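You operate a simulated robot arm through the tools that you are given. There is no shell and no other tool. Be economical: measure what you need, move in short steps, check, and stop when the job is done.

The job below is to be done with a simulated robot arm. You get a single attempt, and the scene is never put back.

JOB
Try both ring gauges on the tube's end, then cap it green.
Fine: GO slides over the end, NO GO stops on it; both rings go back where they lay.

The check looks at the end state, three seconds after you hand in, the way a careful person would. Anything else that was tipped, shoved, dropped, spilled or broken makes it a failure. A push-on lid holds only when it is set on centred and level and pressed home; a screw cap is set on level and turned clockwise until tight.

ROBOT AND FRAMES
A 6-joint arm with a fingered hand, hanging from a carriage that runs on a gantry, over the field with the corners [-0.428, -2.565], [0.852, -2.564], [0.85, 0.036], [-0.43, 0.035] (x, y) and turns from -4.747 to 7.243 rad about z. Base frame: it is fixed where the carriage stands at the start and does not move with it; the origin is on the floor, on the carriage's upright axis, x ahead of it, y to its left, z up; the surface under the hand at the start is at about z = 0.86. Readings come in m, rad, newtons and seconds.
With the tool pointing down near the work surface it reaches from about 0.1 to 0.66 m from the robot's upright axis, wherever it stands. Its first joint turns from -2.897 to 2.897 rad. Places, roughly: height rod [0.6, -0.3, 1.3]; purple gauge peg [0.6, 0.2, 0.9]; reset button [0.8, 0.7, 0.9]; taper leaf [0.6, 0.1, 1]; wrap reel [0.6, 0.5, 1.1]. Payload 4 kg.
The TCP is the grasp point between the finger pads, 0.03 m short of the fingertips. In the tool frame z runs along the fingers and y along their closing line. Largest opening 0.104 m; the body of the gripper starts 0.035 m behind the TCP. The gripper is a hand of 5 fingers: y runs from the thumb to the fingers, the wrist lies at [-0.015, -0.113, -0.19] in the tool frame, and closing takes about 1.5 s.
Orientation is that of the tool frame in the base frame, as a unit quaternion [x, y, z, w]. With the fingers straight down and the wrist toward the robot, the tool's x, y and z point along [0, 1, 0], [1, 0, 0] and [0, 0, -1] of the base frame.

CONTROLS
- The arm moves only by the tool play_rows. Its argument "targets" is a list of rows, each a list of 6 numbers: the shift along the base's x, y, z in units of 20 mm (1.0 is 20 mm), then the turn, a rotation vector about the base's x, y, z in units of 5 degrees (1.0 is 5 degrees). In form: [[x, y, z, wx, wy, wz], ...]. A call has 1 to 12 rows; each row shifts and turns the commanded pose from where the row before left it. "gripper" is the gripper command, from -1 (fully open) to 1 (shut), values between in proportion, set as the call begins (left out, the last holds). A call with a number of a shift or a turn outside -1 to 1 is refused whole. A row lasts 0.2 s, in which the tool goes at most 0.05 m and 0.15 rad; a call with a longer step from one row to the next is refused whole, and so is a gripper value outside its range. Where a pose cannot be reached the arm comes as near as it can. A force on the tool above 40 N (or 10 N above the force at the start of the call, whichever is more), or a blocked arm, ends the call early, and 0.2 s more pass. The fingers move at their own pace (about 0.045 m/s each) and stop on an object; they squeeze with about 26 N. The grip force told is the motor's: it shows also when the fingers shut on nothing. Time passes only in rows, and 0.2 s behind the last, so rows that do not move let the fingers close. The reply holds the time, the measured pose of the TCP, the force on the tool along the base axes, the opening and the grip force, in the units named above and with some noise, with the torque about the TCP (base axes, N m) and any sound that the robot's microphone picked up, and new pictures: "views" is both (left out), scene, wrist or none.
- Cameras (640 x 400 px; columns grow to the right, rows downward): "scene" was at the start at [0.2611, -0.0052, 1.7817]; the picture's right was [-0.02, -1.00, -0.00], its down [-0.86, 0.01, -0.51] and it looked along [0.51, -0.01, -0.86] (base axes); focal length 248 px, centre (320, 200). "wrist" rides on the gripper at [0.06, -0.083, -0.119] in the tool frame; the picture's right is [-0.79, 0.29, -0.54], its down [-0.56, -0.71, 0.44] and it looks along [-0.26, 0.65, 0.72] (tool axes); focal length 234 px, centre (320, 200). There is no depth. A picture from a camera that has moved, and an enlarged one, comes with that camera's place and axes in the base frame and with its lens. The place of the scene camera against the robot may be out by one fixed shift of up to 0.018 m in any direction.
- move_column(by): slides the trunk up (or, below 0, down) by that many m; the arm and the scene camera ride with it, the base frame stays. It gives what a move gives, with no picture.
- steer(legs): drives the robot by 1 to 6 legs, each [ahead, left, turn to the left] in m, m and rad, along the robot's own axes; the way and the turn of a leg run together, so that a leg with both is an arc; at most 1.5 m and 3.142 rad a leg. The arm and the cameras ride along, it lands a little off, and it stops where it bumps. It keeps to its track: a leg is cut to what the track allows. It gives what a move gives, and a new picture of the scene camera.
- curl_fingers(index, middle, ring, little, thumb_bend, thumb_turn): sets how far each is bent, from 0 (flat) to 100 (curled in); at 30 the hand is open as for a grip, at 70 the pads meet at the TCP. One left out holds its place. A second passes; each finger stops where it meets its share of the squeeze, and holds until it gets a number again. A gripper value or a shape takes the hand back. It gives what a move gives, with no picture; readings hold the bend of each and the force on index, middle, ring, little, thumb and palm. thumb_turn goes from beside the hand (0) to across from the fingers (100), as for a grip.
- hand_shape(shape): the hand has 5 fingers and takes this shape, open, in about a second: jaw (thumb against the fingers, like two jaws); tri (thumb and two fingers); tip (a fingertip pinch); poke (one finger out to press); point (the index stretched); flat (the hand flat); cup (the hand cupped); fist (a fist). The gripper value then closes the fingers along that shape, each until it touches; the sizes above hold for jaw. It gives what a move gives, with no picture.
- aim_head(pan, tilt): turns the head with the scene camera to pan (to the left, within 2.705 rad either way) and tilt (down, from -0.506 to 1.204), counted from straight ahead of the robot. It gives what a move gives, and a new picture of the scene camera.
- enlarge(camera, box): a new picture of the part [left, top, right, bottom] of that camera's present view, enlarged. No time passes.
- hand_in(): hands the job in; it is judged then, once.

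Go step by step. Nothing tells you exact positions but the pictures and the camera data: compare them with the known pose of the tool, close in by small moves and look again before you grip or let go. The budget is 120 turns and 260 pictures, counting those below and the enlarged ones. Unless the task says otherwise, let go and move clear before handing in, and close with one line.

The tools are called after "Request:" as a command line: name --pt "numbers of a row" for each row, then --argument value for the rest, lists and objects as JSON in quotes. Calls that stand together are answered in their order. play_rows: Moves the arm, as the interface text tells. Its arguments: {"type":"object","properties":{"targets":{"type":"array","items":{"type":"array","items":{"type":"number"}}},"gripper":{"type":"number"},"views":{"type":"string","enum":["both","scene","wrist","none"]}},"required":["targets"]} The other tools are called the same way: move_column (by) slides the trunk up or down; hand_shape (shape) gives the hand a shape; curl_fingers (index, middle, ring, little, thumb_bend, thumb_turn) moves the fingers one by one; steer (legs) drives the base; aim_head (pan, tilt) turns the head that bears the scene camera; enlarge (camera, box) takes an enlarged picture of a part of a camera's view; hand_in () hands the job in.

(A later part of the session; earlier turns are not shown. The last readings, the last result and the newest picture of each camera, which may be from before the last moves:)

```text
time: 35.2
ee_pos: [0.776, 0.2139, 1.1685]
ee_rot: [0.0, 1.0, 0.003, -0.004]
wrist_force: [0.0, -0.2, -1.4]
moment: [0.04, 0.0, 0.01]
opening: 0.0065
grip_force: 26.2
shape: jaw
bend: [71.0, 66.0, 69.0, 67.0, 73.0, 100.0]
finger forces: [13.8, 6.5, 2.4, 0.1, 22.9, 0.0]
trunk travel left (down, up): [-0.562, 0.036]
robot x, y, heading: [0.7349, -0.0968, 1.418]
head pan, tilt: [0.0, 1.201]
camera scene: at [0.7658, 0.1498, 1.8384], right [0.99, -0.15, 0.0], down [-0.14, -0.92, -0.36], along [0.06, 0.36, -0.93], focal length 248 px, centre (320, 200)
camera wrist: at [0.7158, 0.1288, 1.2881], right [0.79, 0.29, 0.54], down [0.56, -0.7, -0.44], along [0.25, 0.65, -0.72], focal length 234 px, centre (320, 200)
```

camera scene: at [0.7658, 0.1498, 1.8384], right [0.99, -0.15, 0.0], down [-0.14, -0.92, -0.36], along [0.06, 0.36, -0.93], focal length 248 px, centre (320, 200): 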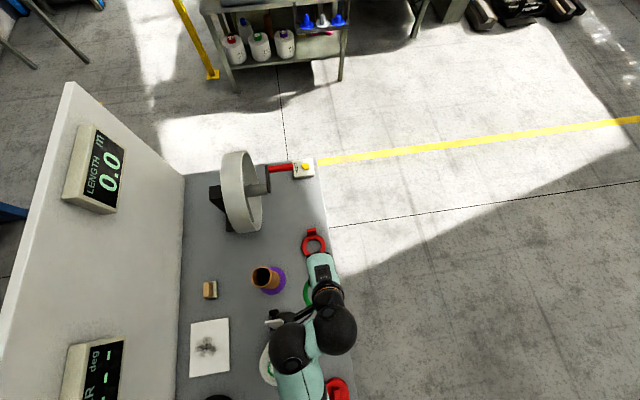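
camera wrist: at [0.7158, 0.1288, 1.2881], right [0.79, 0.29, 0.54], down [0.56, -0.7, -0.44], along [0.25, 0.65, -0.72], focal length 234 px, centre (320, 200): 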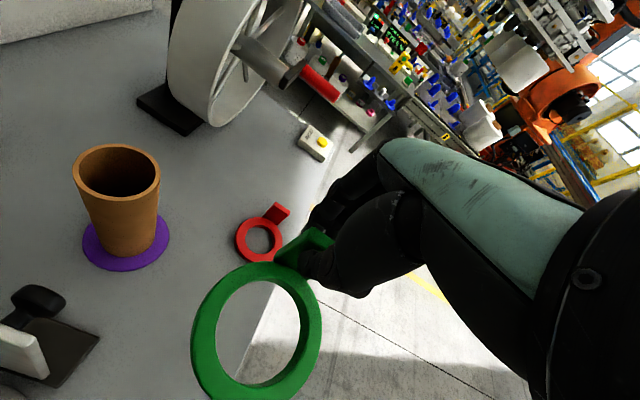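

The ring hangs level in the grip. The tube axis is at about (0.610, 0.229) with its top at z 1.052, so I'll carry the ring above it.

Request:
play_rows --pt "-0.92 0.4 0 0 0 0" --pt "-0.92 0.4 0 0 0 0" --pt "-0.92 0.4 0 0 0 0" --pt "-0.92 0.4 0 0 0 0" --pt "-0.92 0.4 0 0 0 0" --pt "-0.92 0.4 0 0 0 0" --pt "-0.92 0.4 0 0 0 0" --pt "-0.92 0.4 0 0 0 0" --pt "-0.92 0.4 0 0 0 0" --pt "0 0 0 0 0 0"

Request:
enlarge --camera "wrist" --box '[140, 220, 360, 400]'

Request:
enlarge --camera "scene" --box '[200, 220, 340, 320]'

```text
time: 37.4
ee_pos: [0.6284, 0.2871, 1.1765]
ee_rot: [0.0, 1.0, 0.003, -0.005]
wrist_force: [-0.4, -0.2, -2.0]
moment: [0.06, 0.0, 0.01]
opening: 0.0068
grip_force: 26.2
shape: jaw
bend: [71.0, 66.0, 69.0, 67.0, 73.0, 100.0]
finger forces: [13.8, 6.5, 2.7, 0.1, 22.8, 0.0]
out of reach, approached as far as the arm can: row 3, 4, 5
trunk travel left (down, up): [-0.562, 0.036]
robot x, y, heading: [0.7409, -0.0954, 1.416]
head pan, tilt: [0.0, 1.201]
camera scene: at [0.7658, 0.1498, 1.8385], right [0.99, -0.15, 0.0], down [-0.14, -0.92, -0.36], along [0.06, 0.36, -0.93], focal length 248 px, centre (320, 200)
camera wrist: at [0.5674, 0.2022, 1.2961], right [0.79, 0.29, 0.54], down [0.56, -0.7, -0.44], along [0.25, 0.65, -0.72], focal length 234 px, centre (320, 200)
```

scene: 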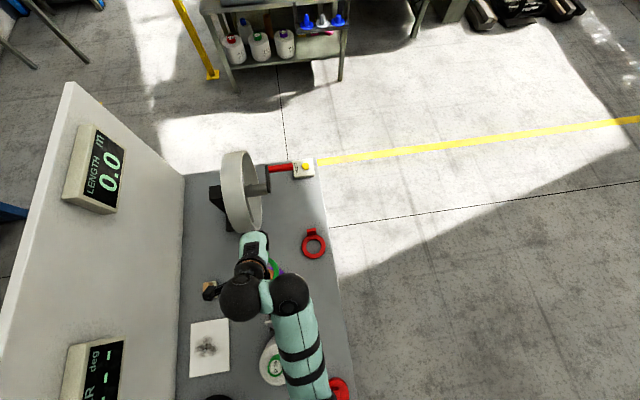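
wrist: 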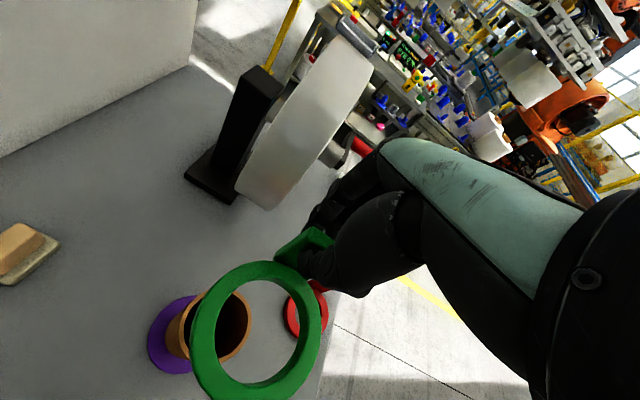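

```text
2.22 times, centred on (250, 310) of wrist
camera zoom: at [0.5674, 0.2022, 1.2961], right [0.79, 0.29, 0.54], down [0.56, -0.7, -0.44], along [0.25, 0.65, -0.72], focal length 520 px, centre (476, -44)
```

zoom: 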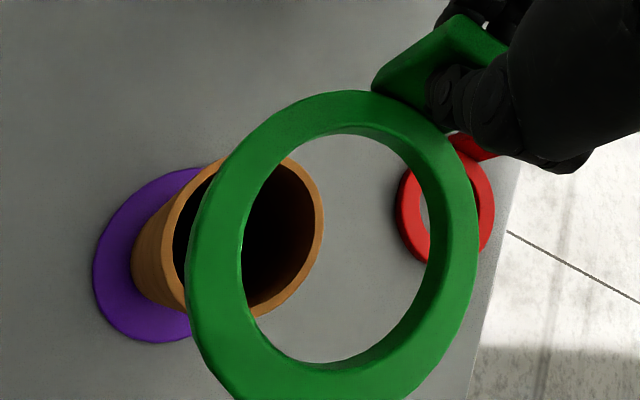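

```text
4.00 times, centred on (270, 270) of scene
camera zoom: at [0.7658, 0.1498, 1.8385], right [0.99, -0.15, 0.0], down [-0.14, -0.92, -0.36], along [0.06, 0.36, -0.93], focal length 992 px, centre (520, -80)
```

zoom: 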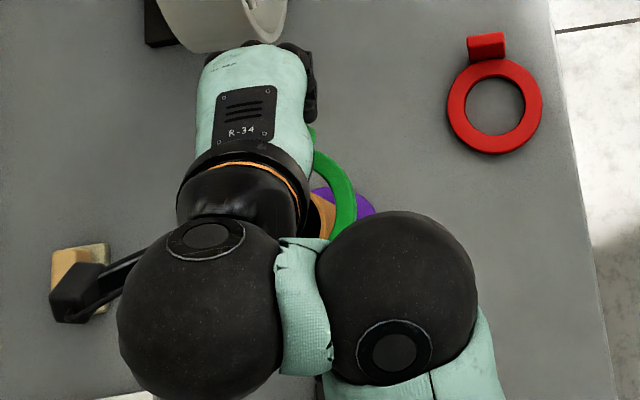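

The ring is about 17 mm off in x. I'll centre it over the tube and lower it to about 20 mm above the top.

Request:
play_rows --pt "-0.85 -0.1 0 0 0 0" --pt "0 0 -0.6 0 0 0" --pt "0 0 -0.6 0 0 0" --pt "0 0 -0.5 0 0 0" --pt "0 0 0 0 0 0" --views "wrist"

Request:
enlarge --camera "wrist" --box '[140, 220, 360, 400]'

```text
time: 38.6
ee_pos: [0.6136, 0.28, 1.1725]
ee_rot: [-0.001, 1.0, 0.001, -0.004]
wrist_force: [0.6, -0.1, -1.9]
moment: [0.04, 0.02, 0.0]
opening: 0.0067
grip_force: 26.4
shape: jaw
bend: [71.0, 66.0, 69.0, 67.0, 73.0, 100.0]
finger forces: [13.8, 6.6, 2.7, 0.1, 22.7, 0.0]
out of reach, approached as far as the arm can: row 2, 3, 4
trunk travel left (down, up): [-0.562, 0.036]
robot x, y, heading: [0.736, -0.1014, 1.416]
head pan, tilt: [0.0, 1.201]
camera wrist: at [0.5532, 0.1966, 1.2921], right [0.79, 0.29, 0.54], down [0.56, -0.7, -0.44], along [0.25, 0.65, -0.72], focal length 234 px, centre (320, 200)
```

wrist: 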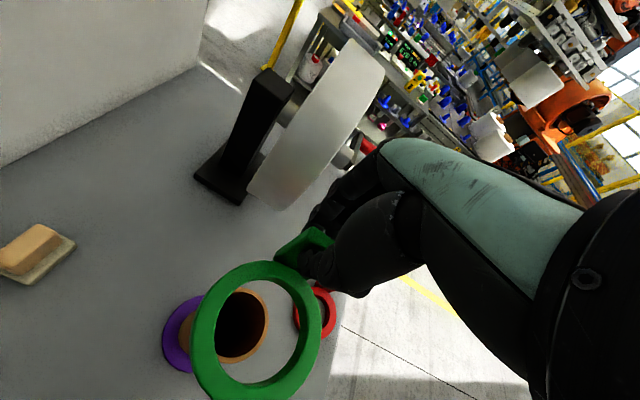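

```text
2.22 times, centred on (250, 310) of wrist
camera zoom: at [0.5532, 0.1966, 1.2921], right [0.79, 0.29, 0.54], down [0.56, -0.7, -0.44], along [0.25, 0.65, -0.72], focal length 520 px, centre (476, -44)
```

zoom: 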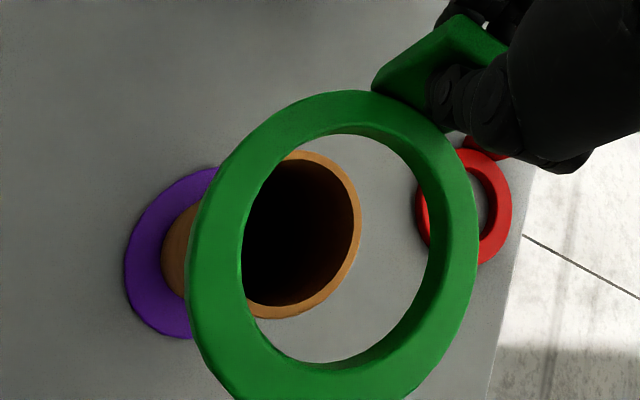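

The arm is near its folded limit here. I'll back the carriage away slightly, diagonally, to gain room, since the hand is above everything.

Request:
steer --legs '[[-0.07, -0.07, 0]]'

Request:
play_rows --pt "-0.8 1 0 0 0 0" --pt "-0.8 1 0 0 0 0" --pt "-0.8 1 0 0 0 0" --pt "-0.5 0.8 0 0 0 0" --pt "0 0 0 0 0 0" --views "wrist"

```text
time: 39.7
ee_pos: [0.6718, 0.2016, 1.1729]
ee_rot: [-0.001, 1.0, 0.001, -0.004]
wrist_force: [0.5, 0.2, -1.3]
moment: [0.0, -0.03, 0.0]
opening: 0.0066
grip_force: 25.8
shape: jaw
bend: [71.0, 66.0, 69.0, 67.0, 73.0, 100.0]
finger forces: [13.8, 6.5, 2.7, 0.0, 22.6, 0.0]
trunk travel left (down, up): [-0.562, 0.036]
robot x, y, heading: [0.7933, -0.1805, 1.411]
head pan, tilt: [0.0, 1.201]
camera scene: at [0.8248, 0.0702, 1.8385], right [0.99, -0.15, 0.0], down [-0.14, -0.92, -0.36], along [0.06, 0.36, -0.93], focal length 248 px, centre (320, 200)
```

scene: 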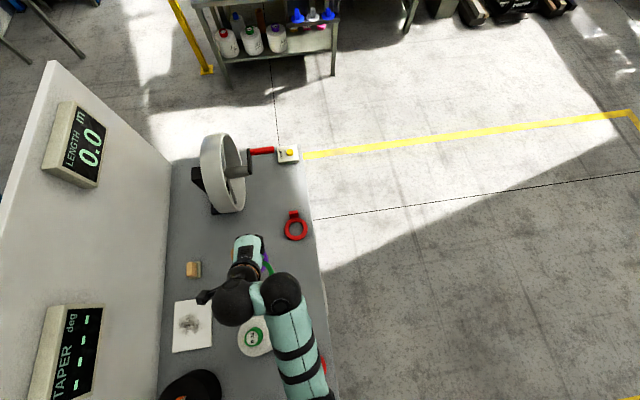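

```text
time: 40.9
ee_pos: [0.6157, 0.2713, 1.1943]
ee_rot: [-0.001, 1.0, 0.0, -0.005]
wrist_force: [0.1, -0.6, -2.1]
moment: [0.06, 0.0, 0.02]
opening: 0.007
grip_force: 25.6
shape: jaw
bend: [71.0, 66.0, 69.0, 67.0, 73.0, 100.0]
finger forces: [13.8, 6.5, 2.8, 0.0, 22.7, 0.0]
out of reach, approached as far as the arm can: row 1, 2, 3, 4
trunk travel left (down, up): [-0.562, 0.036]
robot x, y, heading: [0.7983, -0.1786, 1.417]
head pan, tilt: [0.0, 1.201]
camera wrist: at [0.5561, 0.1872, 1.3145], right [0.79, 0.29, 0.54], down [0.56, -0.71, -0.44], along [0.25, 0.65, -0.72], focal length 234 px, centre (320, 200)
```

wrist: 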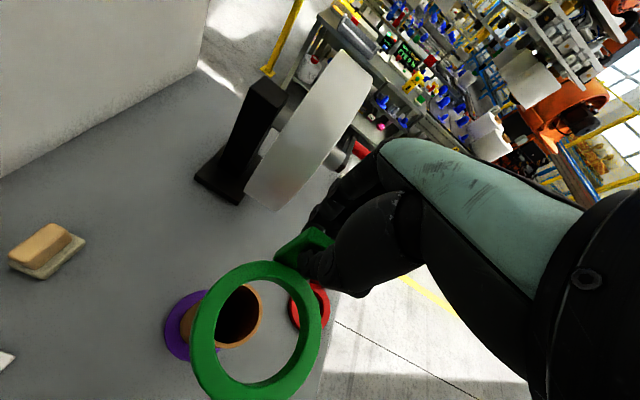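

The arm is actually at its outer limit because the trunk is high. I'll raise the hand with the arm, then lower the trunk by a similar amount.

Request:
play_rows --pt "0 0 1 0 0 0" --pt "0 0 1 0 0 0" --pt "0 0 1 0 0 0" --pt "0 0 1 0 0 0" --pt "0 0 1 0 0 0" --views "none"

Request:
move_column --by -0.1

```text
time: 42.1
ee_pos: [0.6168, 0.272, 1.2924]
ee_rot: [0.0, 1.0, 0.001, -0.005]
wrist_force: [-0.1, -0.6, -1.2]
moment: [0.04, 0.02, -0.01]
opening: 0.0069
grip_force: 26.1
shape: jaw
bend: [71.0, 66.0, 70.0, 67.0, 73.0, 100.0]
finger forces: [13.8, 6.4, 2.8, 0.1, 22.6, 0.0]
trunk travel left (down, up): [-0.562, 0.036]
robot x, y, heading: [0.7962, -0.1816, 1.414]
head pan, tilt: [0.0, 1.201]
```

```text
time: 43.5
ee_pos: [0.6174, 0.2722, 1.1922]
ee_rot: [-0.001, 1.0, 0.001, -0.004]
wrist_force: [0.1, 0.5, -2.2]
moment: [0.03, 0.02, -0.01]
opening: 0.0067
grip_force: 26.2
shape: jaw
bend: [71.0, 66.0, 70.0, 67.0, 73.0, 100.0]
finger forces: [13.6, 6.4, 2.8, 0.0, 22.6, 0.0]
trunk travel left (down, up): [-0.462, 0.136]
robot x, y, heading: [0.7948, -0.178, 1.415]
head pan, tilt: [0.0, 1.201]
```

Now there is room. I'll move to the centred position and go down to just above the tube.

Request:
play_rows --pt "-0.3 0.67 -0.5 0 0 0" --pt "0 0 -0.75 0 0 0" --pt "0 0 -0.75 0 0 0" --pt "0 0 -0.5 0 0 0" --pt "0 0 0 0 0 0" --views "wrist"

Request:
enlarge --camera "wrist" --box '[140, 220, 360, 400]'

```text
time: 44.7
ee_pos: [0.6102, 0.2845, 1.1431]
ee_rot: [-0.001, 1.0, 0.001, -0.005]
wrist_force: [-0.4, -0.6, -1.3]
moment: [0.04, 0.0, 0.0]
opening: 0.0069
grip_force: 25.9
shape: jaw
bend: [71.0, 66.0, 70.0, 67.0, 73.0, 100.0]
finger forces: [13.7, 6.4, 3.0, 0.1, 22.6, 0.1]
trunk travel left (down, up): [-0.462, 0.136]
robot x, y, heading: [0.7938, -0.1808, 1.418]
head pan, tilt: [0.0, 1.201]
camera wrist: at [0.5518, 0.2005, 1.263], right [0.79, 0.29, 0.54], down [0.56, -0.7, -0.44], along [0.25, 0.65, -0.72], focal length 234 px, centre (320, 200)
```

wrist: 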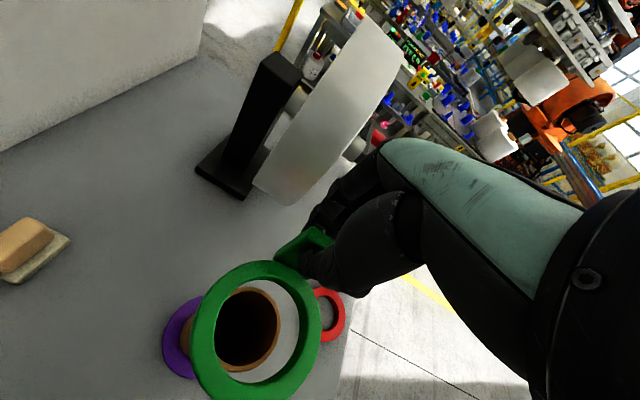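

```text
2.22 times, centred on (250, 310) of wrist
camera zoom: at [0.5518, 0.2005, 1.263], right [0.79, 0.29, 0.54], down [0.56, -0.7, -0.44], along [0.25, 0.65, -0.72], focal length 520 px, centre (476, -44)
```

zoom: 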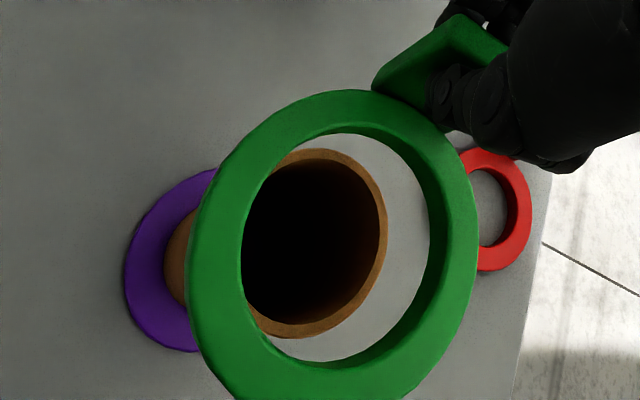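

The ring and tube centres agree to about 1 mm; clearance looks like 1–2 mm per side. I'll lower 15 mm and recheck.

Request:
play_rows --pt "0 0.05 -0.4 0 0 0" --pt "0 0 -0.4 0 0 0" --pt "0 0 0 0 0 0" --views "none"

Request:
enlarge --camera "wrist" --box '[170, 240, 340, 400]'

```text
time: 45.5
ee_pos: [0.6121, 0.2859, 1.1264]
ee_rot: [-0.001, 1.0, 0.001, -0.004]
wrist_force: [-0.1, -0.7, -1.5]
moment: [0.05, 0.01, -0.02]
opening: 0.0067
grip_force: 26.0
shape: jaw
bend: [71.0, 66.0, 70.0, 67.0, 73.0, 100.0]
finger forces: [13.8, 6.4, 2.9, 0.0, 22.7, 0.0]
trunk travel left (down, up): [-0.462, 0.136]
robot x, y, heading: [0.7994, -0.1795, 1.412]
head pan, tilt: [0.0, 1.201]
```

```text
2.50 times, centred on (255, 320) of wrist
camera zoom: at [0.5517, 0.2012, 1.2465], right [0.79, 0.29, 0.54], down [0.56, -0.7, -0.44], along [0.25, 0.65, -0.72], focal length 585 px, centre (482, -100)
```

zoom: 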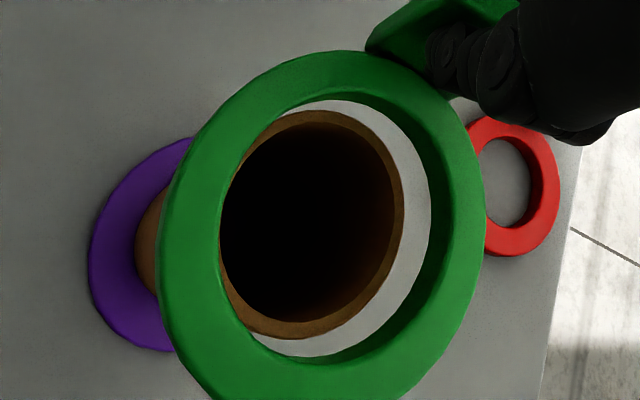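

The centres match and the radial clearance is about 4 mm. I'll slide the GO ring down 30 mm gently.

Request:
play_rows --pt "0 0.05 -0.25 0 0 0" --pt "0 0 -0.25 0 0 0" --pt "0 0 -0.25 0 0 0" --pt "0 0 -0.25 0 0 0" --pt "0 0 -0.25 0 0 0" --pt "0 0 -0.25 0 0 0" --pt "0 0 0 0 0 0" --views "none"

Request:
enlarge --camera "wrist" --box '[170, 240, 340, 400]'

```text
time: 47.1
ee_pos: [0.6116, 0.2867, 1.1012]
ee_rot: [-0.001, 1.0, 0.001, -0.005]
wrist_force: [0.1, 0.3, -1.3]
moment: [0.06, 0.0, -0.02]
opening: 0.0067
grip_force: 25.7
shape: jaw
bend: [71.0, 66.0, 70.0, 67.0, 73.0, 100.0]
finger forces: [13.8, 6.4, 2.9, 0.0, 22.6, 0.1]
out of reach, approached as far as the arm can: row 6
trunk travel left (down, up): [-0.462, 0.136]
robot x, y, heading: [0.8002, -0.1768, 1.415]
head pan, tilt: [0.0, 1.201]
```

```text
2.50 times, centred on (255, 320) of wrist
camera zoom: at [0.5518, 0.2019, 1.2218], right [0.79, 0.29, 0.54], down [0.56, -0.7, -0.44], along [0.25, 0.65, -0.72], focal length 585 px, centre (482, -100)
```

zoom: 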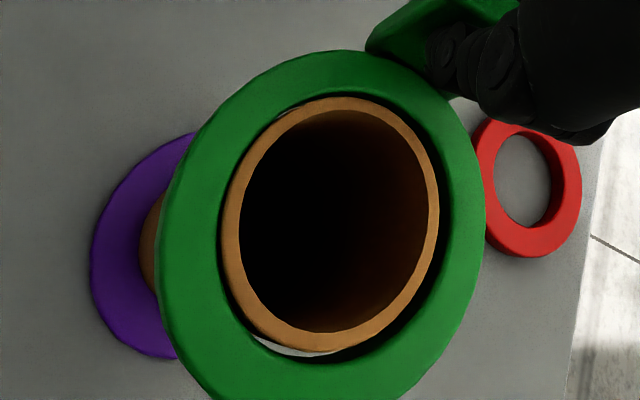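

The GO ring slides over the end without any force. I'll lower it another 12 mm with the trunk, then take it back up.

Request:
move_column --by -0.012

Request:
enlarge --camera "wrist" --box '[170, 240, 340, 400]'

```text
time: 47.7
ee_pos: [0.6113, 0.2867, 1.0903]
ee_rot: [-0.001, 1.0, 0.001, -0.004]
wrist_force: [-0.3, 0.5, -1.4]
moment: [0.05, 0.01, 0.01]
opening: 0.0067
grip_force: 25.9
shape: jaw
bend: [71.0, 66.0, 70.0, 67.0, 73.0, 100.0]
finger forces: [13.8, 6.3, 3.0, 0.1, 22.7, 0.0]
trunk travel left (down, up): [-0.45, 0.148]
robot x, y, heading: [0.7948, -0.1814, 1.413]
head pan, tilt: [0.0, 1.201]
```

```text
2.50 times, centred on (255, 320) of wrist
camera zoom: at [0.5517, 0.2019, 1.2098], right [0.79, 0.29, 0.54], down [0.56, -0.7, -0.44], along [0.25, 0.65, -0.72], focal length 585 px, centre (482, -100)
```

zoom: 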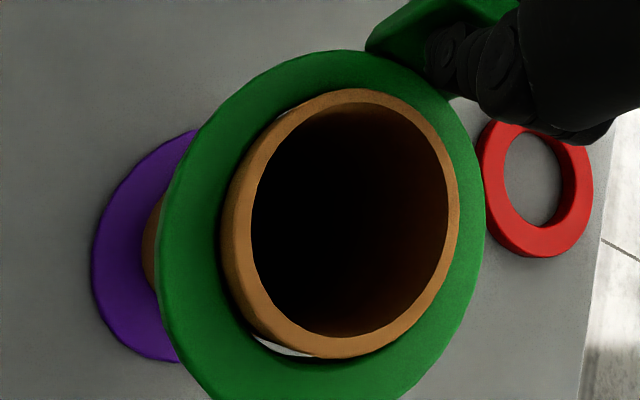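

GO passes, with the tube end standing above the ring. I'll raise it and return the ring to its place.

Request:
move_column --by 0.1

Request:
play_rows --pt "0.92 -0.4 0 0 0 0" --pt "0.92 -0.4 0 0 0 0" --pt "0.92 -0.4 0 0 0 0" --pt "0.92 -0.4 0 0 0 0" --pt "0.92 -0.4 0 0 0 0" --pt "0.92 -0.4 0 0 0 0" --pt "0.92 -0.4 0 0 0 0" --pt "0.92 -0.4 0 0 0 0" --pt "0.85 -0.4 0 0 0 0" --pt "0 0 0 0 0 0"

```text
time: 49.0
ee_pos: [0.6106, 0.2867, 1.1909]
ee_rot: [0.0, 1.0, 0.001, -0.004]
wrist_force: [-0.3, 0.1, -1.9]
moment: [0.05, 0.03, -0.02]
opening: 0.007
grip_force: 26.0
shape: jaw
bend: [71.0, 66.0, 70.0, 67.0, 73.0, 100.0]
finger forces: [13.7, 6.4, 3.0, 0.0, 22.6, 0.0]
trunk travel left (down, up): [-0.55, 0.048]
robot x, y, heading: [0.7949, -0.18, 1.42]
head pan, tilt: [0.0, 1.201]
```

```text
time: 51.2
ee_pos: [0.7755, 0.2145, 1.1906]
ee_rot: [0.0, 1.0, 0.0, -0.004]
wrist_force: [-0.7, 0.2, -1.6]
moment: [0.06, 0.02, -0.02]
opening: 0.0067
grip_force: 26.0
shape: jaw
bend: [71.0, 66.0, 70.0, 67.0, 73.0, 100.0]
finger forces: [13.8, 6.4, 3.1, 0.0, 22.4, 0.1]
trunk travel left (down, up): [-0.55, 0.048]
robot x, y, heading: [0.7935, -0.1791, 1.412]
head pan, tilt: [0.0, 1.201]
camera scene: at [0.8248, 0.0702, 1.8264], right [0.99, -0.15, 0.0], down [-0.14, -0.92, -0.36], along [0.06, 0.36, -0.93], focal length 248 px, centre (320, 200)
camera wrist: at [0.7162, 0.1303, 1.3105], right [0.79, 0.29, 0.54], down [0.56, -0.7, -0.44], along [0.25, 0.65, -0.72], focal length 234 px, centre (320, 200)
```

scene: 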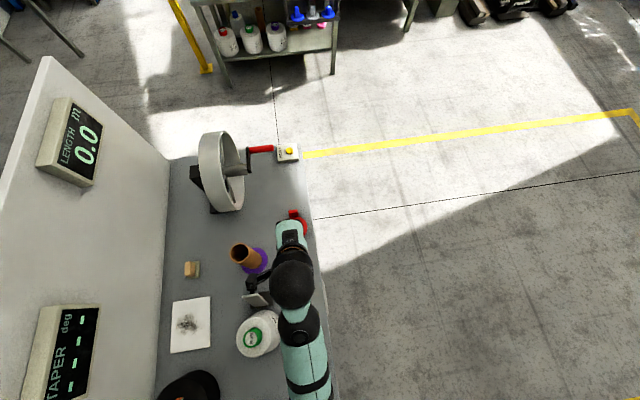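
wrist: 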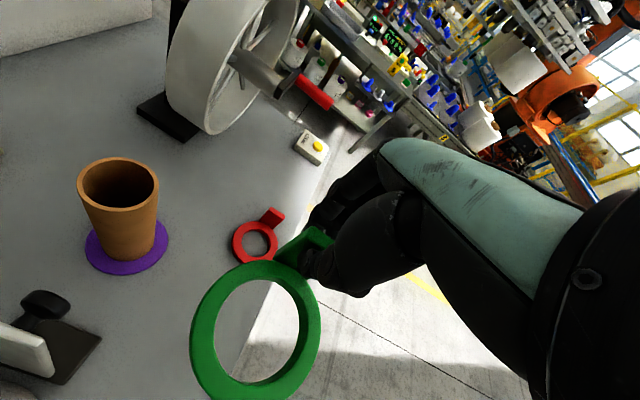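

It is right above the original place (camera reading within 1.5 mm). I'll correct and lower by trunk.

Request:
play_rows --pt "-0.02 -0.075 0 0 0 0" --views "none"

Request:
move_column --by -0.257

Request:
play_rows --pt "0 0 -0.1 0 0 0" --pt "0 0 -0.1 0 0 0" --views "wrist"

```text
time: 51.6
ee_pos: [0.7741, 0.2132, 1.1903]
ee_rot: [-0.001, 1.0, 0.001, -0.005]
wrist_force: [0.2, 0.3, -0.9]
moment: [0.05, 0.0, 0.01]
opening: 0.0065
grip_force: 25.9
shape: jaw
bend: [71.0, 66.0, 70.0, 67.0, 73.0, 100.0]
finger forces: [13.9, 6.3, 3.0, 0.0, 22.5, 0.0]
trunk travel left (down, up): [-0.55, 0.048]
robot x, y, heading: [0.7959, -0.1787, 1.417]
head pan, tilt: [0.0, 1.201]
```

```text
time: 54.2
ee_pos: [0.7748, 0.2126, 0.9336]
ee_rot: [-0.001, 1.0, 0.001, -0.005]
wrist_force: [-1.2, -0.2, -2.0]
moment: [0.01, 0.0, 0.02]
opening: 0.0067
grip_force: 25.7
shape: jaw
bend: [71.0, 66.0, 70.0, 67.0, 73.0, 100.0]
finger forces: [13.8, 6.4, 3.1, 0.0, 22.5, 0.1]
trunk travel left (down, up): [-0.293, 0.305]
robot x, y, heading: [0.7955, -0.1802, 1.418]
head pan, tilt: [0.0, 1.201]
```

```text
time: 54.8
ee_pos: [0.7756, 0.2138, 0.9293]
ee_rot: [0.0, 1.0, 0.001, -0.004]
wrist_force: [0.4, 0.1, -1.5]
moment: [0.01, -0.01, 0.02]
opening: 0.0068
grip_force: 26.2
shape: jaw
bend: [71.0, 66.0, 70.0, 67.0, 73.0, 100.0]
finger forces: [13.9, 6.5, 3.3, 0.0, 22.7, 0.1]
trunk travel left (down, up): [-0.293, 0.305]
robot x, y, heading: [0.7984, -0.1771, 1.418]
head pan, tilt: [0.0, 1.201]
camera wrist: at [0.7157, 0.129, 1.0493], right [0.79, 0.29, 0.54], down [0.56, -0.7, -0.44], along [0.25, 0.65, -0.72], focal length 234 px, centre (320, 200)
```

wrist: 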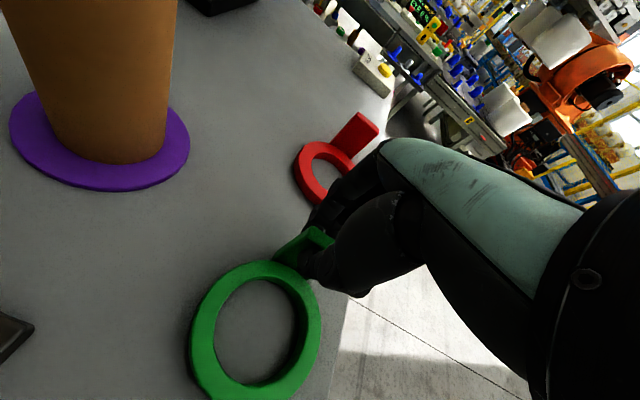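

I'm 1 mm above the table. I'll touch down and open the hand.

Request:
play_rows --pt "0 0 -0.06 0 0 0" --pt "0 0 0 0 0 0" --views "none"

Request:
play_rows --pt "0 0 0 0 0 0" --pt "0 0 0 0 0 0" --pt "0 0 0 0 0 0" --pt "0 0 0 0 0 0" --pt "0 0 0 0 0 0" --pt "0 0 0 0 0 0" --pt "0 0 0 0 0 0" --pt "0 0 0 0 0 0" --gripper -1 --views "wrist"

```text
time: 55.4
ee_pos: [0.7754, 0.2136, 0.9277]
ee_rot: [0.0, 1.0, 0.001, -0.005]
wrist_force: [-0.1, -0.3, -1.1]
moment: [0.01, 0.01, 0.03]
opening: 0.0067
grip_force: 25.9
shape: jaw
bend: [71.0, 66.0, 70.0, 67.0, 73.0, 100.0]
finger forces: [14.1, 6.6, 3.3, 0.0, 22.7, 0.1]
trunk travel left (down, up): [-0.293, 0.305]
robot x, y, heading: [0.7925, -0.1802, 1.417]
head pan, tilt: [0.0, 1.201]
```

```text
time: 57.2
ee_pos: [0.7754, 0.2125, 0.9274]
ee_rot: [-0.001, 1.0, 0.001, -0.004]
wrist_force: [0.5, -0.2, -0.1]
moment: [0.0, 0.01, 0.03]
opening: 0.1035
grip_force: 0.1
shape: jaw
bend: [30.0, 30.0, 30.0, 30.0, 30.0, 97.0]
finger forces: [0.1, 0.0, 0.0, 0.0, 0.0, 0.0]
trunk travel left (down, up): [-0.293, 0.305]
robot x, y, heading: [0.7955, -0.177, 1.419]
head pan, tilt: [0.0, 1.201]
camera wrist: at [0.7157, 0.1288, 1.0482], right [0.79, 0.29, 0.54], down [0.56, -0.7, -0.44], along [0.25, 0.65, -0.72], focal length 234 px, centre (320, 200)
```

wrist: 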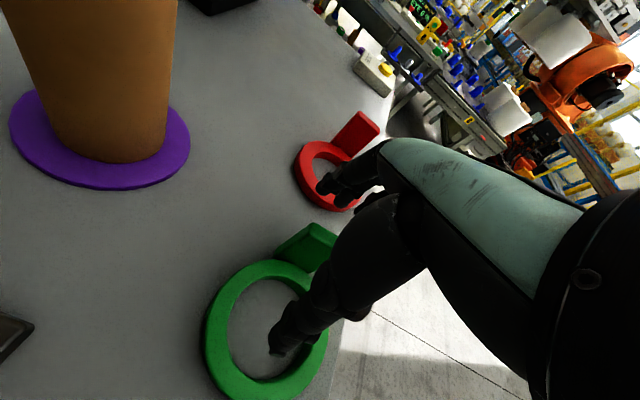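

Released. I'll measure whether the green ring lies where it was.

Request:
enlarge --camera "wrist" --box '[190, 200, 350, 400]'

Request:
move_column --by 0.0107

Request:
enlarge --camera "wrist" --box '[190, 200, 350, 360]'

```text
2.00 times, centred on (270, 300) of wrist
camera zoom: at [0.7157, 0.1288, 1.0482], right [0.79, 0.29, 0.54], down [0.56, -0.7, -0.44], along [0.25, 0.65, -0.72], focal length 468 px, centre (420, 0)
```

zoom: 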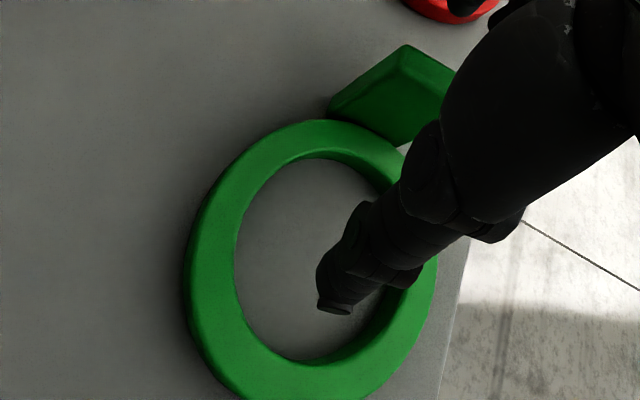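

```text
time: 57.8
ee_pos: [0.7756, 0.2134, 0.9388]
ee_rot: [-0.001, 1.0, 0.001, -0.005]
wrist_force: [-0.2, 0.4, -0.2]
moment: [-0.02, 0.0, 0.01]
opening: 0.1038
grip_force: 0.0
shape: jaw
bend: [30.0, 30.0, 30.0, 30.0, 30.0, 97.0]
finger forces: [0.0, 0.0, 0.0, 0.0, 0.1, 0.1]
trunk travel left (down, up): [-0.303, 0.295]
robot x, y, heading: [0.7976, -0.182, 1.419]
head pan, tilt: [0.0, 1.201]
```

```text
2.50 times, centred on (270, 280) of wrist
camera zoom: at [0.7157, 0.1288, 1.059], right [0.79, 0.29, 0.54], down [0.56, -0.7, -0.44], along [0.25, 0.65, -0.72], focal length 585 px, centre (445, 0)
```

zoom: 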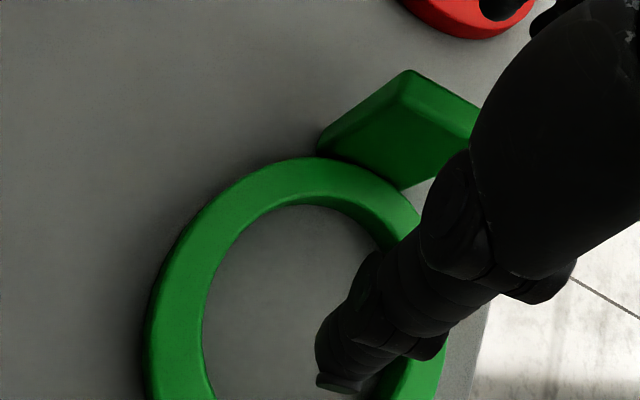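

The ring is within about 4 mm of its place, with a slight yaw, which is fine. Next is the red ring; its tab is at about (0.778, 0.3835), so I'll raise up and go there.

Request:
move_column --by 0.09

Request:
play_rows --pt "0 0.85 0 0 0 0" --pt "0 0.85 0 0 0 0" --pt "0 0.85 0 0 0 0" --pt "0 0.85 0 0 0 0" --pt "0 0.85 0 0 0 0" --pt "0 0.85 0 0 0 0" --pt "0 0.85 0 0 0 0" --pt "0 0.85 0 0 0 0" --pt "0 0.85 0 0 0 0" --pt "0.1 0.85 0 0 0 0" --pt "0 0 0 0 0 0"

Request:
enlarge --camera "wrist" --box '[150, 240, 310, 400]'

```text
time: 59.1
ee_pos: [0.7751, 0.2125, 1.0287]
ee_rot: [-0.002, 1.0, 0.001, -0.004]
wrist_force: [-0.7, 0.3, 0.9]
moment: [-0.02, -0.01, 0.02]
opening: 0.1036
grip_force: 0.0
shape: jaw
bend: [30.0, 30.0, 30.0, 30.0, 30.0, 97.0]
finger forces: [0.0, 0.0, 0.0, 0.0, 0.0, 0.1]
trunk travel left (down, up): [-0.393, 0.205]
robot x, y, heading: [0.7969, -0.1783, 1.416]
head pan, tilt: [0.0, 1.201]
```

```text
time: 61.5
ee_pos: [0.7772, 0.3838, 1.0289]
ee_rot: [-0.001, 1.0, 0.001, -0.005]
wrist_force: [1.0, 0.7, 0.3]
moment: [-0.01, 0.0, 0.01]
opening: 0.1038
grip_force: 0.1
shape: jaw
bend: [30.0, 30.0, 30.0, 30.0, 30.0, 97.0]
finger forces: [0.0, 0.0, 0.0, 0.1, 0.1, 0.0]
trunk travel left (down, up): [-0.393, 0.205]
robot x, y, heading: [0.7916, -0.1784, 1.412]
head pan, tilt: [0.0, 1.201]
camera scene: at [0.8248, 0.0702, 1.6702], right [0.99, -0.15, 0.0], down [-0.14, -0.92, -0.36], along [0.06, 0.36, -0.93], focal length 248 px, centre (320, 200)
camera wrist: at [0.7178, 0.2995, 1.1485], right [0.79, 0.29, 0.54], down [0.56, -0.7, -0.44], along [0.25, 0.65, -0.72], focal length 234 px, centre (320, 200)
```

scene: 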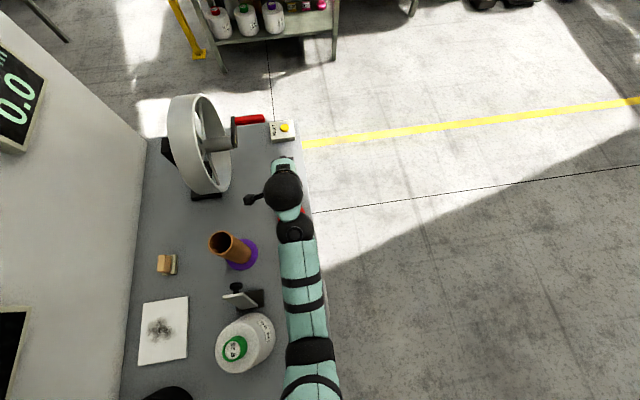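
wrist: 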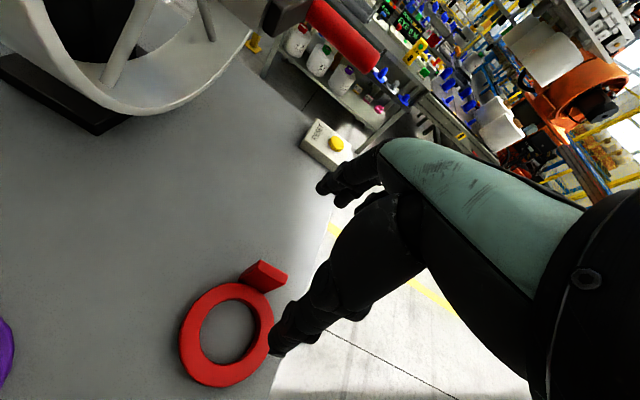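

```text
2.50 times, centred on (230, 320) of wrist
camera zoom: at [0.7178, 0.2995, 1.1485], right [0.79, 0.29, 0.54], down [0.56, -0.7, -0.44], along [0.25, 0.65, -0.72], focal length 585 px, centre (545, -100)
```

zoom: 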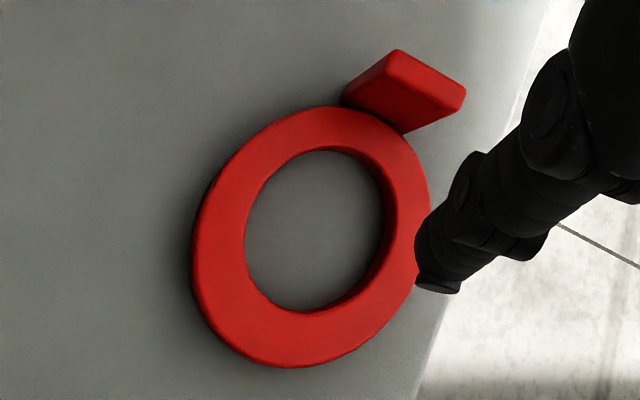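

The red tab's centre is at about (0.7775, 0.385). I'll correct and lower with the trunk.

Request:
play_rows --pt "0.05 0.125 0 0 0 0" --views "none"

Request:
move_column --by -0.1

Request:
play_rows --pt "0 0 0 0 0 0" --views "wrist"

Request:
enlarge --camera "wrist" --box '[190, 200, 350, 400]'

```text
time: 61.9
ee_pos: [0.7789, 0.386, 1.0294]
ee_rot: [0.0, 1.0, 0.002, -0.004]
wrist_force: [0.1, -0.2, -0.7]
moment: [-0.01, -0.02, 0.0]
opening: 0.104
grip_force: 0.1
shape: jaw
bend: [30.0, 30.0, 30.0, 30.0, 30.0, 97.0]
finger forces: [0.0, 0.0, 0.1, 0.1, 0.0, 0.0]
trunk travel left (down, up): [-0.393, 0.205]
robot x, y, heading: [0.7948, -0.1786, 1.422]
head pan, tilt: [0.0, 1.201]
```

```text
time: 63.2
ee_pos: [0.7788, 0.3865, 0.9274]
ee_rot: [-0.001, 1.0, 0.0, -0.004]
wrist_force: [-0.4, -0.1, -0.3]
moment: [-0.01, 0.01, -0.04]
opening: 0.1036
grip_force: 0.0
shape: jaw
bend: [30.0, 30.0, 30.0, 30.0, 30.0, 97.0]
finger forces: [0.0, 0.0, 0.0, 0.0, 0.0, 0.0]
trunk travel left (down, up): [-0.293, 0.305]
robot x, y, heading: [0.795, -0.1801, 1.414]
head pan, tilt: [0.0, 1.201]
```

```text
time: 63.6
ee_pos: [0.7798, 0.3866, 0.9284]
ee_rot: [0.0, 1.0, 0.001, -0.004]
wrist_force: [-0.7, -0.2, -0.2]
moment: [0.04, -0.01, -0.02]
opening: 0.1037
grip_force: 0.1
shape: jaw
bend: [30.0, 30.0, 30.0, 30.0, 30.0, 97.0]
finger forces: [0.0, 0.1, 0.0, 0.1, 0.0, 0.0]
trunk travel left (down, up): [-0.293, 0.305]
robot x, y, heading: [0.7925, -0.1787, 1.416]
head pan, tilt: [0.0, 1.201]
camera wrist: at [0.7189, 0.3017, 1.0486], right [0.79, 0.29, 0.54], down [0.56, -0.7, -0.44], along [0.25, 0.65, -0.72], focal length 234 px, centre (320, 200)
```

wrist: 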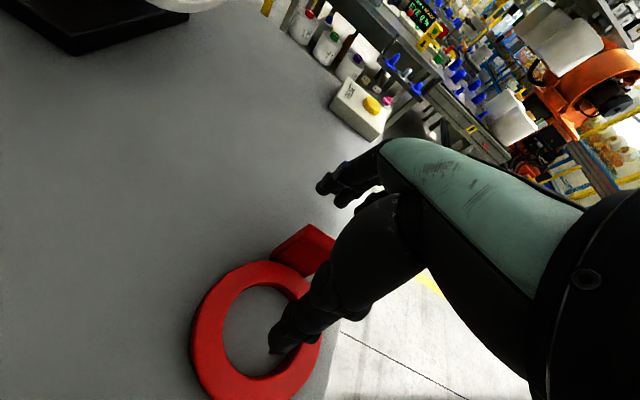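

```text
2.00 times, centred on (270, 300) of wrist
camera zoom: at [0.7189, 0.3017, 1.0486], right [0.79, 0.29, 0.54], down [0.56, -0.7, -0.44], along [0.25, 0.65, -0.72], focal length 468 px, centre (420, 0)
```

zoom: 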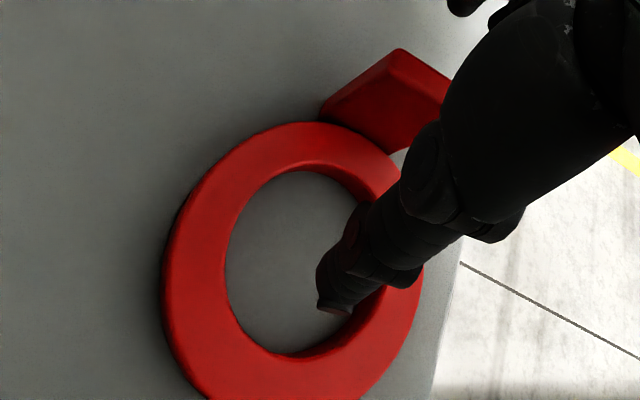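

Well aligned. I'll close on the red tab.

Request:
play_rows --pt "-0.08 0 0 0 0 0" --pt "0 0 0 0 0 0" --pt "0 0 0 0 0 0" --pt "0 0 0 0 0 0" --pt "0 0 0 0 0 0" --pt "0 0 0 0 0 0" --pt "0 0 0 0 0 0" --pt "0 0 0 0 0 0" --pt "0 0 0 0 0 0" --gripper 1 --views "wrist"

Request:
move_column --by 0.23

Request:
enlarge --camera "wrist" --box '[140, 220, 360, 400]'

```text
time: 65.6
ee_pos: [0.7778, 0.3868, 0.9285]
ee_rot: [-0.002, 1.0, 0.001, -0.004]
wrist_force: [-0.2, 1.0, 0.7]
moment: [0.01, -0.01, -0.03]
opening: 0.0073
grip_force: 26.0
shape: jaw
bend: [71.0, 65.0, 70.0, 67.0, 73.0, 100.0]
finger forces: [13.7, 7.3, 1.3, 0.1, 21.9, 0.0]
trunk travel left (down, up): [-0.293, 0.305]
robot x, y, heading: [0.7974, -0.1788, 1.418]
head pan, tilt: [0.0, 1.201]
camera wrist: at [0.7174, 0.3016, 1.0485], right [0.79, 0.29, 0.54], down [0.56, -0.7, -0.44], along [0.25, 0.65, -0.72], focal length 234 px, centre (320, 200)
```

wrist: 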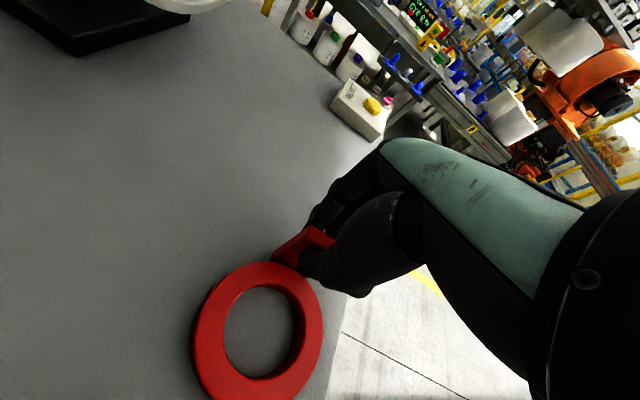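

```text
time: 68.0
ee_pos: [0.7765, 0.3851, 1.1595]
ee_rot: [-0.001, 1.0, 0.0, -0.005]
wrist_force: [-0.2, 0.3, -2.3]
moment: [0.08, -0.02, 0.01]
opening: 0.0072
grip_force: 25.8
shape: jaw
bend: [71.0, 65.0, 70.0, 67.0, 73.0, 100.0]
finger forces: [13.8, 7.3, 1.4, 0.0, 21.9, 0.0]
trunk travel left (down, up): [-0.523, 0.075]
robot x, y, heading: [0.7944, -0.1763, 1.417]
head pan, tilt: [0.0, 1.201]
```

```text
2.22 times, centred on (250, 310) of wrist
camera zoom: at [0.7174, 0.3017, 1.2785], right [0.79, 0.29, 0.54], down [0.56, -0.7, -0.44], along [0.25, 0.65, -0.72], focal length 520 px, centre (476, -44)
```

zoom: 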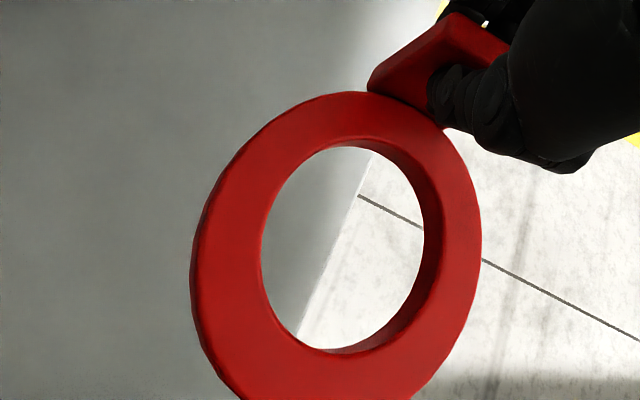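

Red ring held. I'll carry it over the tube with a little extra height.

Request:
play_rows --pt "0 0 1 0 0 0" --pt "0 0 1 0 0 0" --pt "-0.925 -0.556 0 0 0 0" --pt "-0.925 -0.556 0 0 0 0" --pt "-0.925 -0.556 0 0 0 0" --pt "-0.925 -0.556 0 0 0 0" --pt "-0.925 -0.556 0 0 0 0" --pt "-0.925 -0.556 0 0 0 0" --pt "-0.925 -0.556 0 0 0 0" --pt "-0.925 -0.556 0 0 0 0" --pt "-0.925 -0.556 0 0 0 0" --pt "0 0 0 0 0 0" --views "none"

Request:
move_column --by -0.065

Request:
enlarge --camera "wrist" --box '[170, 240, 340, 400]'

```text
time: 70.6
ee_pos: [0.6009, 0.2922, 1.1871]
ee_rot: [-0.001, 1.0, 0.0, -0.004]
wrist_force: [0.0, -0.3, -1.2]
moment: [0.03, 0.02, -0.01]
opening: 0.0072
grip_force: 26.2
shape: jaw
bend: [71.0, 65.0, 70.0, 67.0, 73.0, 100.0]
finger forces: [13.9, 7.4, 1.2, 0.0, 21.9, 0.0]
out of reach, approached as far as the arm can: row 1, 2
trunk travel left (down, up): [-0.523, 0.075]
robot x, y, heading: [0.7961, -0.1764, 1.419]
head pan, tilt: [0.0, 1.201]
```

```text
time: 71.7
ee_pos: [0.6028, 0.2928, 1.1219]
ee_rot: [-0.001, 1.0, 0.001, -0.004]
wrist_force: [0.3, -0.3, -1.7]
moment: [0.04, -0.02, -0.01]
opening: 0.0072
grip_force: 26.1
shape: jaw
bend: [71.0, 65.0, 70.0, 67.0, 73.0, 100.0]
finger forces: [13.8, 7.5, 1.2, 0.1, 21.8, 0.1]
trunk travel left (down, up): [-0.458, 0.14]
robot x, y, heading: [0.7946, -0.1789, 1.417]
head pan, tilt: [0.0, 1.201]
```

```text
2.50 times, centred on (255, 320) of wrist
camera zoom: at [0.5423, 0.2085, 1.2418], right [0.79, 0.29, 0.54], down [0.56, -0.7, -0.44], along [0.25, 0.65, -0.72], focal length 585 px, centre (482, -100)
```

zoom: 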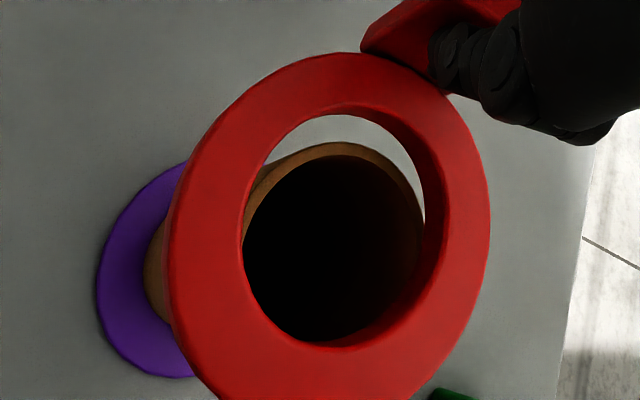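

The ring is just above the tube top and off by about 11 mm. I'll lift 8 mm, centre, and recheck.

Request:
play_rows --pt "0 0 0.4 0 0 0" --pt "0.44 -0.34 0 0 0 0" --pt "0 0 0 0 0 0" --views "none"

Request:
enlarge --camera "wrist" --box '[170, 240, 340, 400]'

```text
time: 72.5
ee_pos: [0.6116, 0.2859, 1.1303]
ee_rot: [-0.001, 1.0, 0.0, -0.004]
wrist_force: [0.0, 0.3, -1.9]
moment: [0.04, 0.01, 0.0]
opening: 0.0072
grip_force: 25.9
shape: jaw
bend: [71.0, 65.0, 70.0, 67.0, 73.0, 100.0]
finger forces: [13.8, 7.6, 1.0, 0.0, 22.0, 0.0]
trunk travel left (down, up): [-0.458, 0.14]
robot x, y, heading: [0.7975, -0.1777, 1.415]
head pan, tilt: [0.0, 1.201]
```

```text
2.50 times, centred on (255, 320) of wrist
camera zoom: at [0.5513, 0.2016, 1.2498], right [0.79, 0.29, 0.54], down [0.56, -0.7, -0.44], along [0.25, 0.65, -0.72], focal length 585 px, centre (482, -100)
```

zoom: 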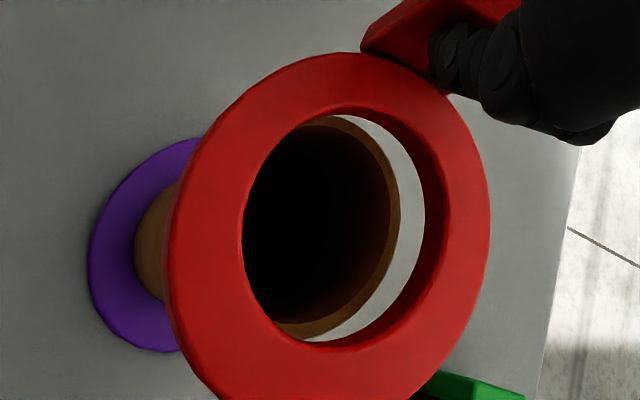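

Centred. I'll lower in small steps until it rests on the end.

Request:
play_rows --pt "0 0 -0.15 0 0 0" --pt "0 0 -0.15 0 0 0" --pt "0 0 -0.1 0 0 0" --pt "0 0 0 0 0 0" --views "none"

Request:
play_rows --pt "0 0 -0.05 0 0 0" --pt "0 0 0 0 0 0" --views "wrist"

```text
time: 73.5
ee_pos: [0.6112, 0.2865, 1.1212]
ee_rot: [-0.001, 1.0, 0.0, -0.004]
wrist_force: [0.2, 0.8, -2.0]
moment: [0.04, 0.0, -0.01]
opening: 0.0073
grip_force: 25.5
shape: jaw
bend: [71.0, 65.0, 70.0, 67.0, 73.0, 100.0]
finger forces: [13.7, 7.6, 1.1, 0.1, 22.0, 0.0]
trunk travel left (down, up): [-0.458, 0.14]
robot x, y, heading: [0.7935, -0.1746, 1.422]
head pan, tilt: [0.0, 1.201]
```

```text
time: 74.1
ee_pos: [0.611, 0.2863, 1.1205]
ee_rot: [-0.001, 1.0, 0.0, -0.004]
wrist_force: [0.3, 0.3, -1.1]
moment: [0.05, 0.02, 0.0]
opening: 0.0072
grip_force: 26.3
shape: jaw
bend: [71.0, 65.0, 70.0, 67.0, 73.0, 100.0]
finger forces: [13.7, 7.6, 1.1, 0.0, 21.9, 0.0]
trunk travel left (down, up): [-0.458, 0.14]
robot x, y, heading: [0.7949, -0.1788, 1.418]
head pan, tilt: [0.0, 1.201]
camera wrist: at [0.5513, 0.2015, 1.2408], right [0.79, 0.29, 0.54], down [0.56, -0.7, -0.44], along [0.25, 0.65, -0.72], focal length 234 px, centre (320, 200)
```

wrist: 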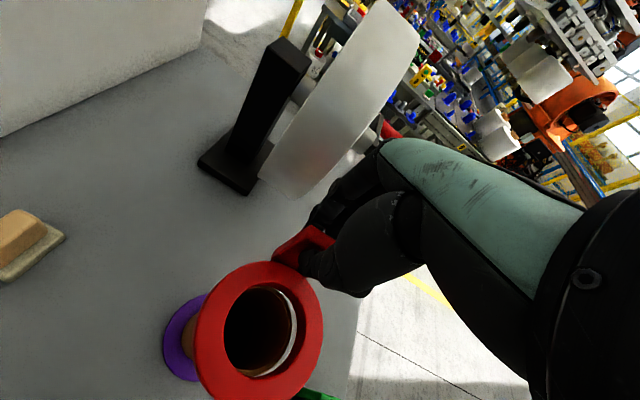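

No contact yet. I'll continue downward in 1–2 mm steps.

Request:
play_rows --pt "0 0 -0.06 0 0 0" --pt "0 0 -0.06 0 0 0" --pt "0 0 0 0 0 0" --views "none"

Request:
play_rows --pt "0 0 -0.06 0 0 0" --pt "0 0 -0.06 0 0 0" --pt "0 0 0 0 0 0" --views "none"

Request:
enlarge --camera "wrist" --box '[170, 240, 340, 400]'

```text
time: 74.9
ee_pos: [0.6105, 0.2862, 1.1191]
ee_rot: [-0.001, 1.0, 0.0, -0.004]
wrist_force: [-0.2, -1.2, -0.7]
moment: [0.06, 0.02, 0.0]
opening: 0.0069
grip_force: 26.2
shape: jaw
bend: [71.0, 65.0, 70.0, 67.0, 73.0, 100.0]
finger forces: [13.8, 7.6, 1.1, 0.0, 22.0, 0.1]
trunk travel left (down, up): [-0.458, 0.14]
robot x, y, heading: [0.7953, -0.1795, 1.414]
head pan, tilt: [0.0, 1.201]
```

```text
time: 75.7
ee_pos: [0.6114, 0.2859, 1.1147]
ee_rot: [-0.001, 1.0, 0.001, -0.004]
wrist_force: [0.3, 0.1, -1.7]
moment: [0.02, -0.03, 0.01]
opening: 0.0073
grip_force: 25.8
shape: jaw
bend: [71.0, 65.0, 70.0, 67.0, 73.0, 100.0]
finger forces: [13.7, 7.6, 1.1, 0.1, 21.9, 0.1]
trunk travel left (down, up): [-0.458, 0.14]
robot x, y, heading: [0.7971, -0.1818, 1.419]
head pan, tilt: [0.0, 1.201]
```

```text
2.50 times, centred on (255, 320) of wrist
camera zoom: at [0.5512, 0.2012, 1.236], right [0.79, 0.29, 0.54], down [0.56, -0.7, -0.44], along [0.25, 0.65, -0.72], focal length 585 px, centre (482, -100)
```

zoom: 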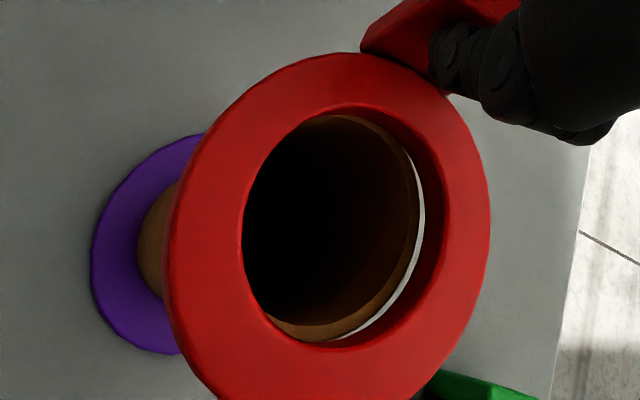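

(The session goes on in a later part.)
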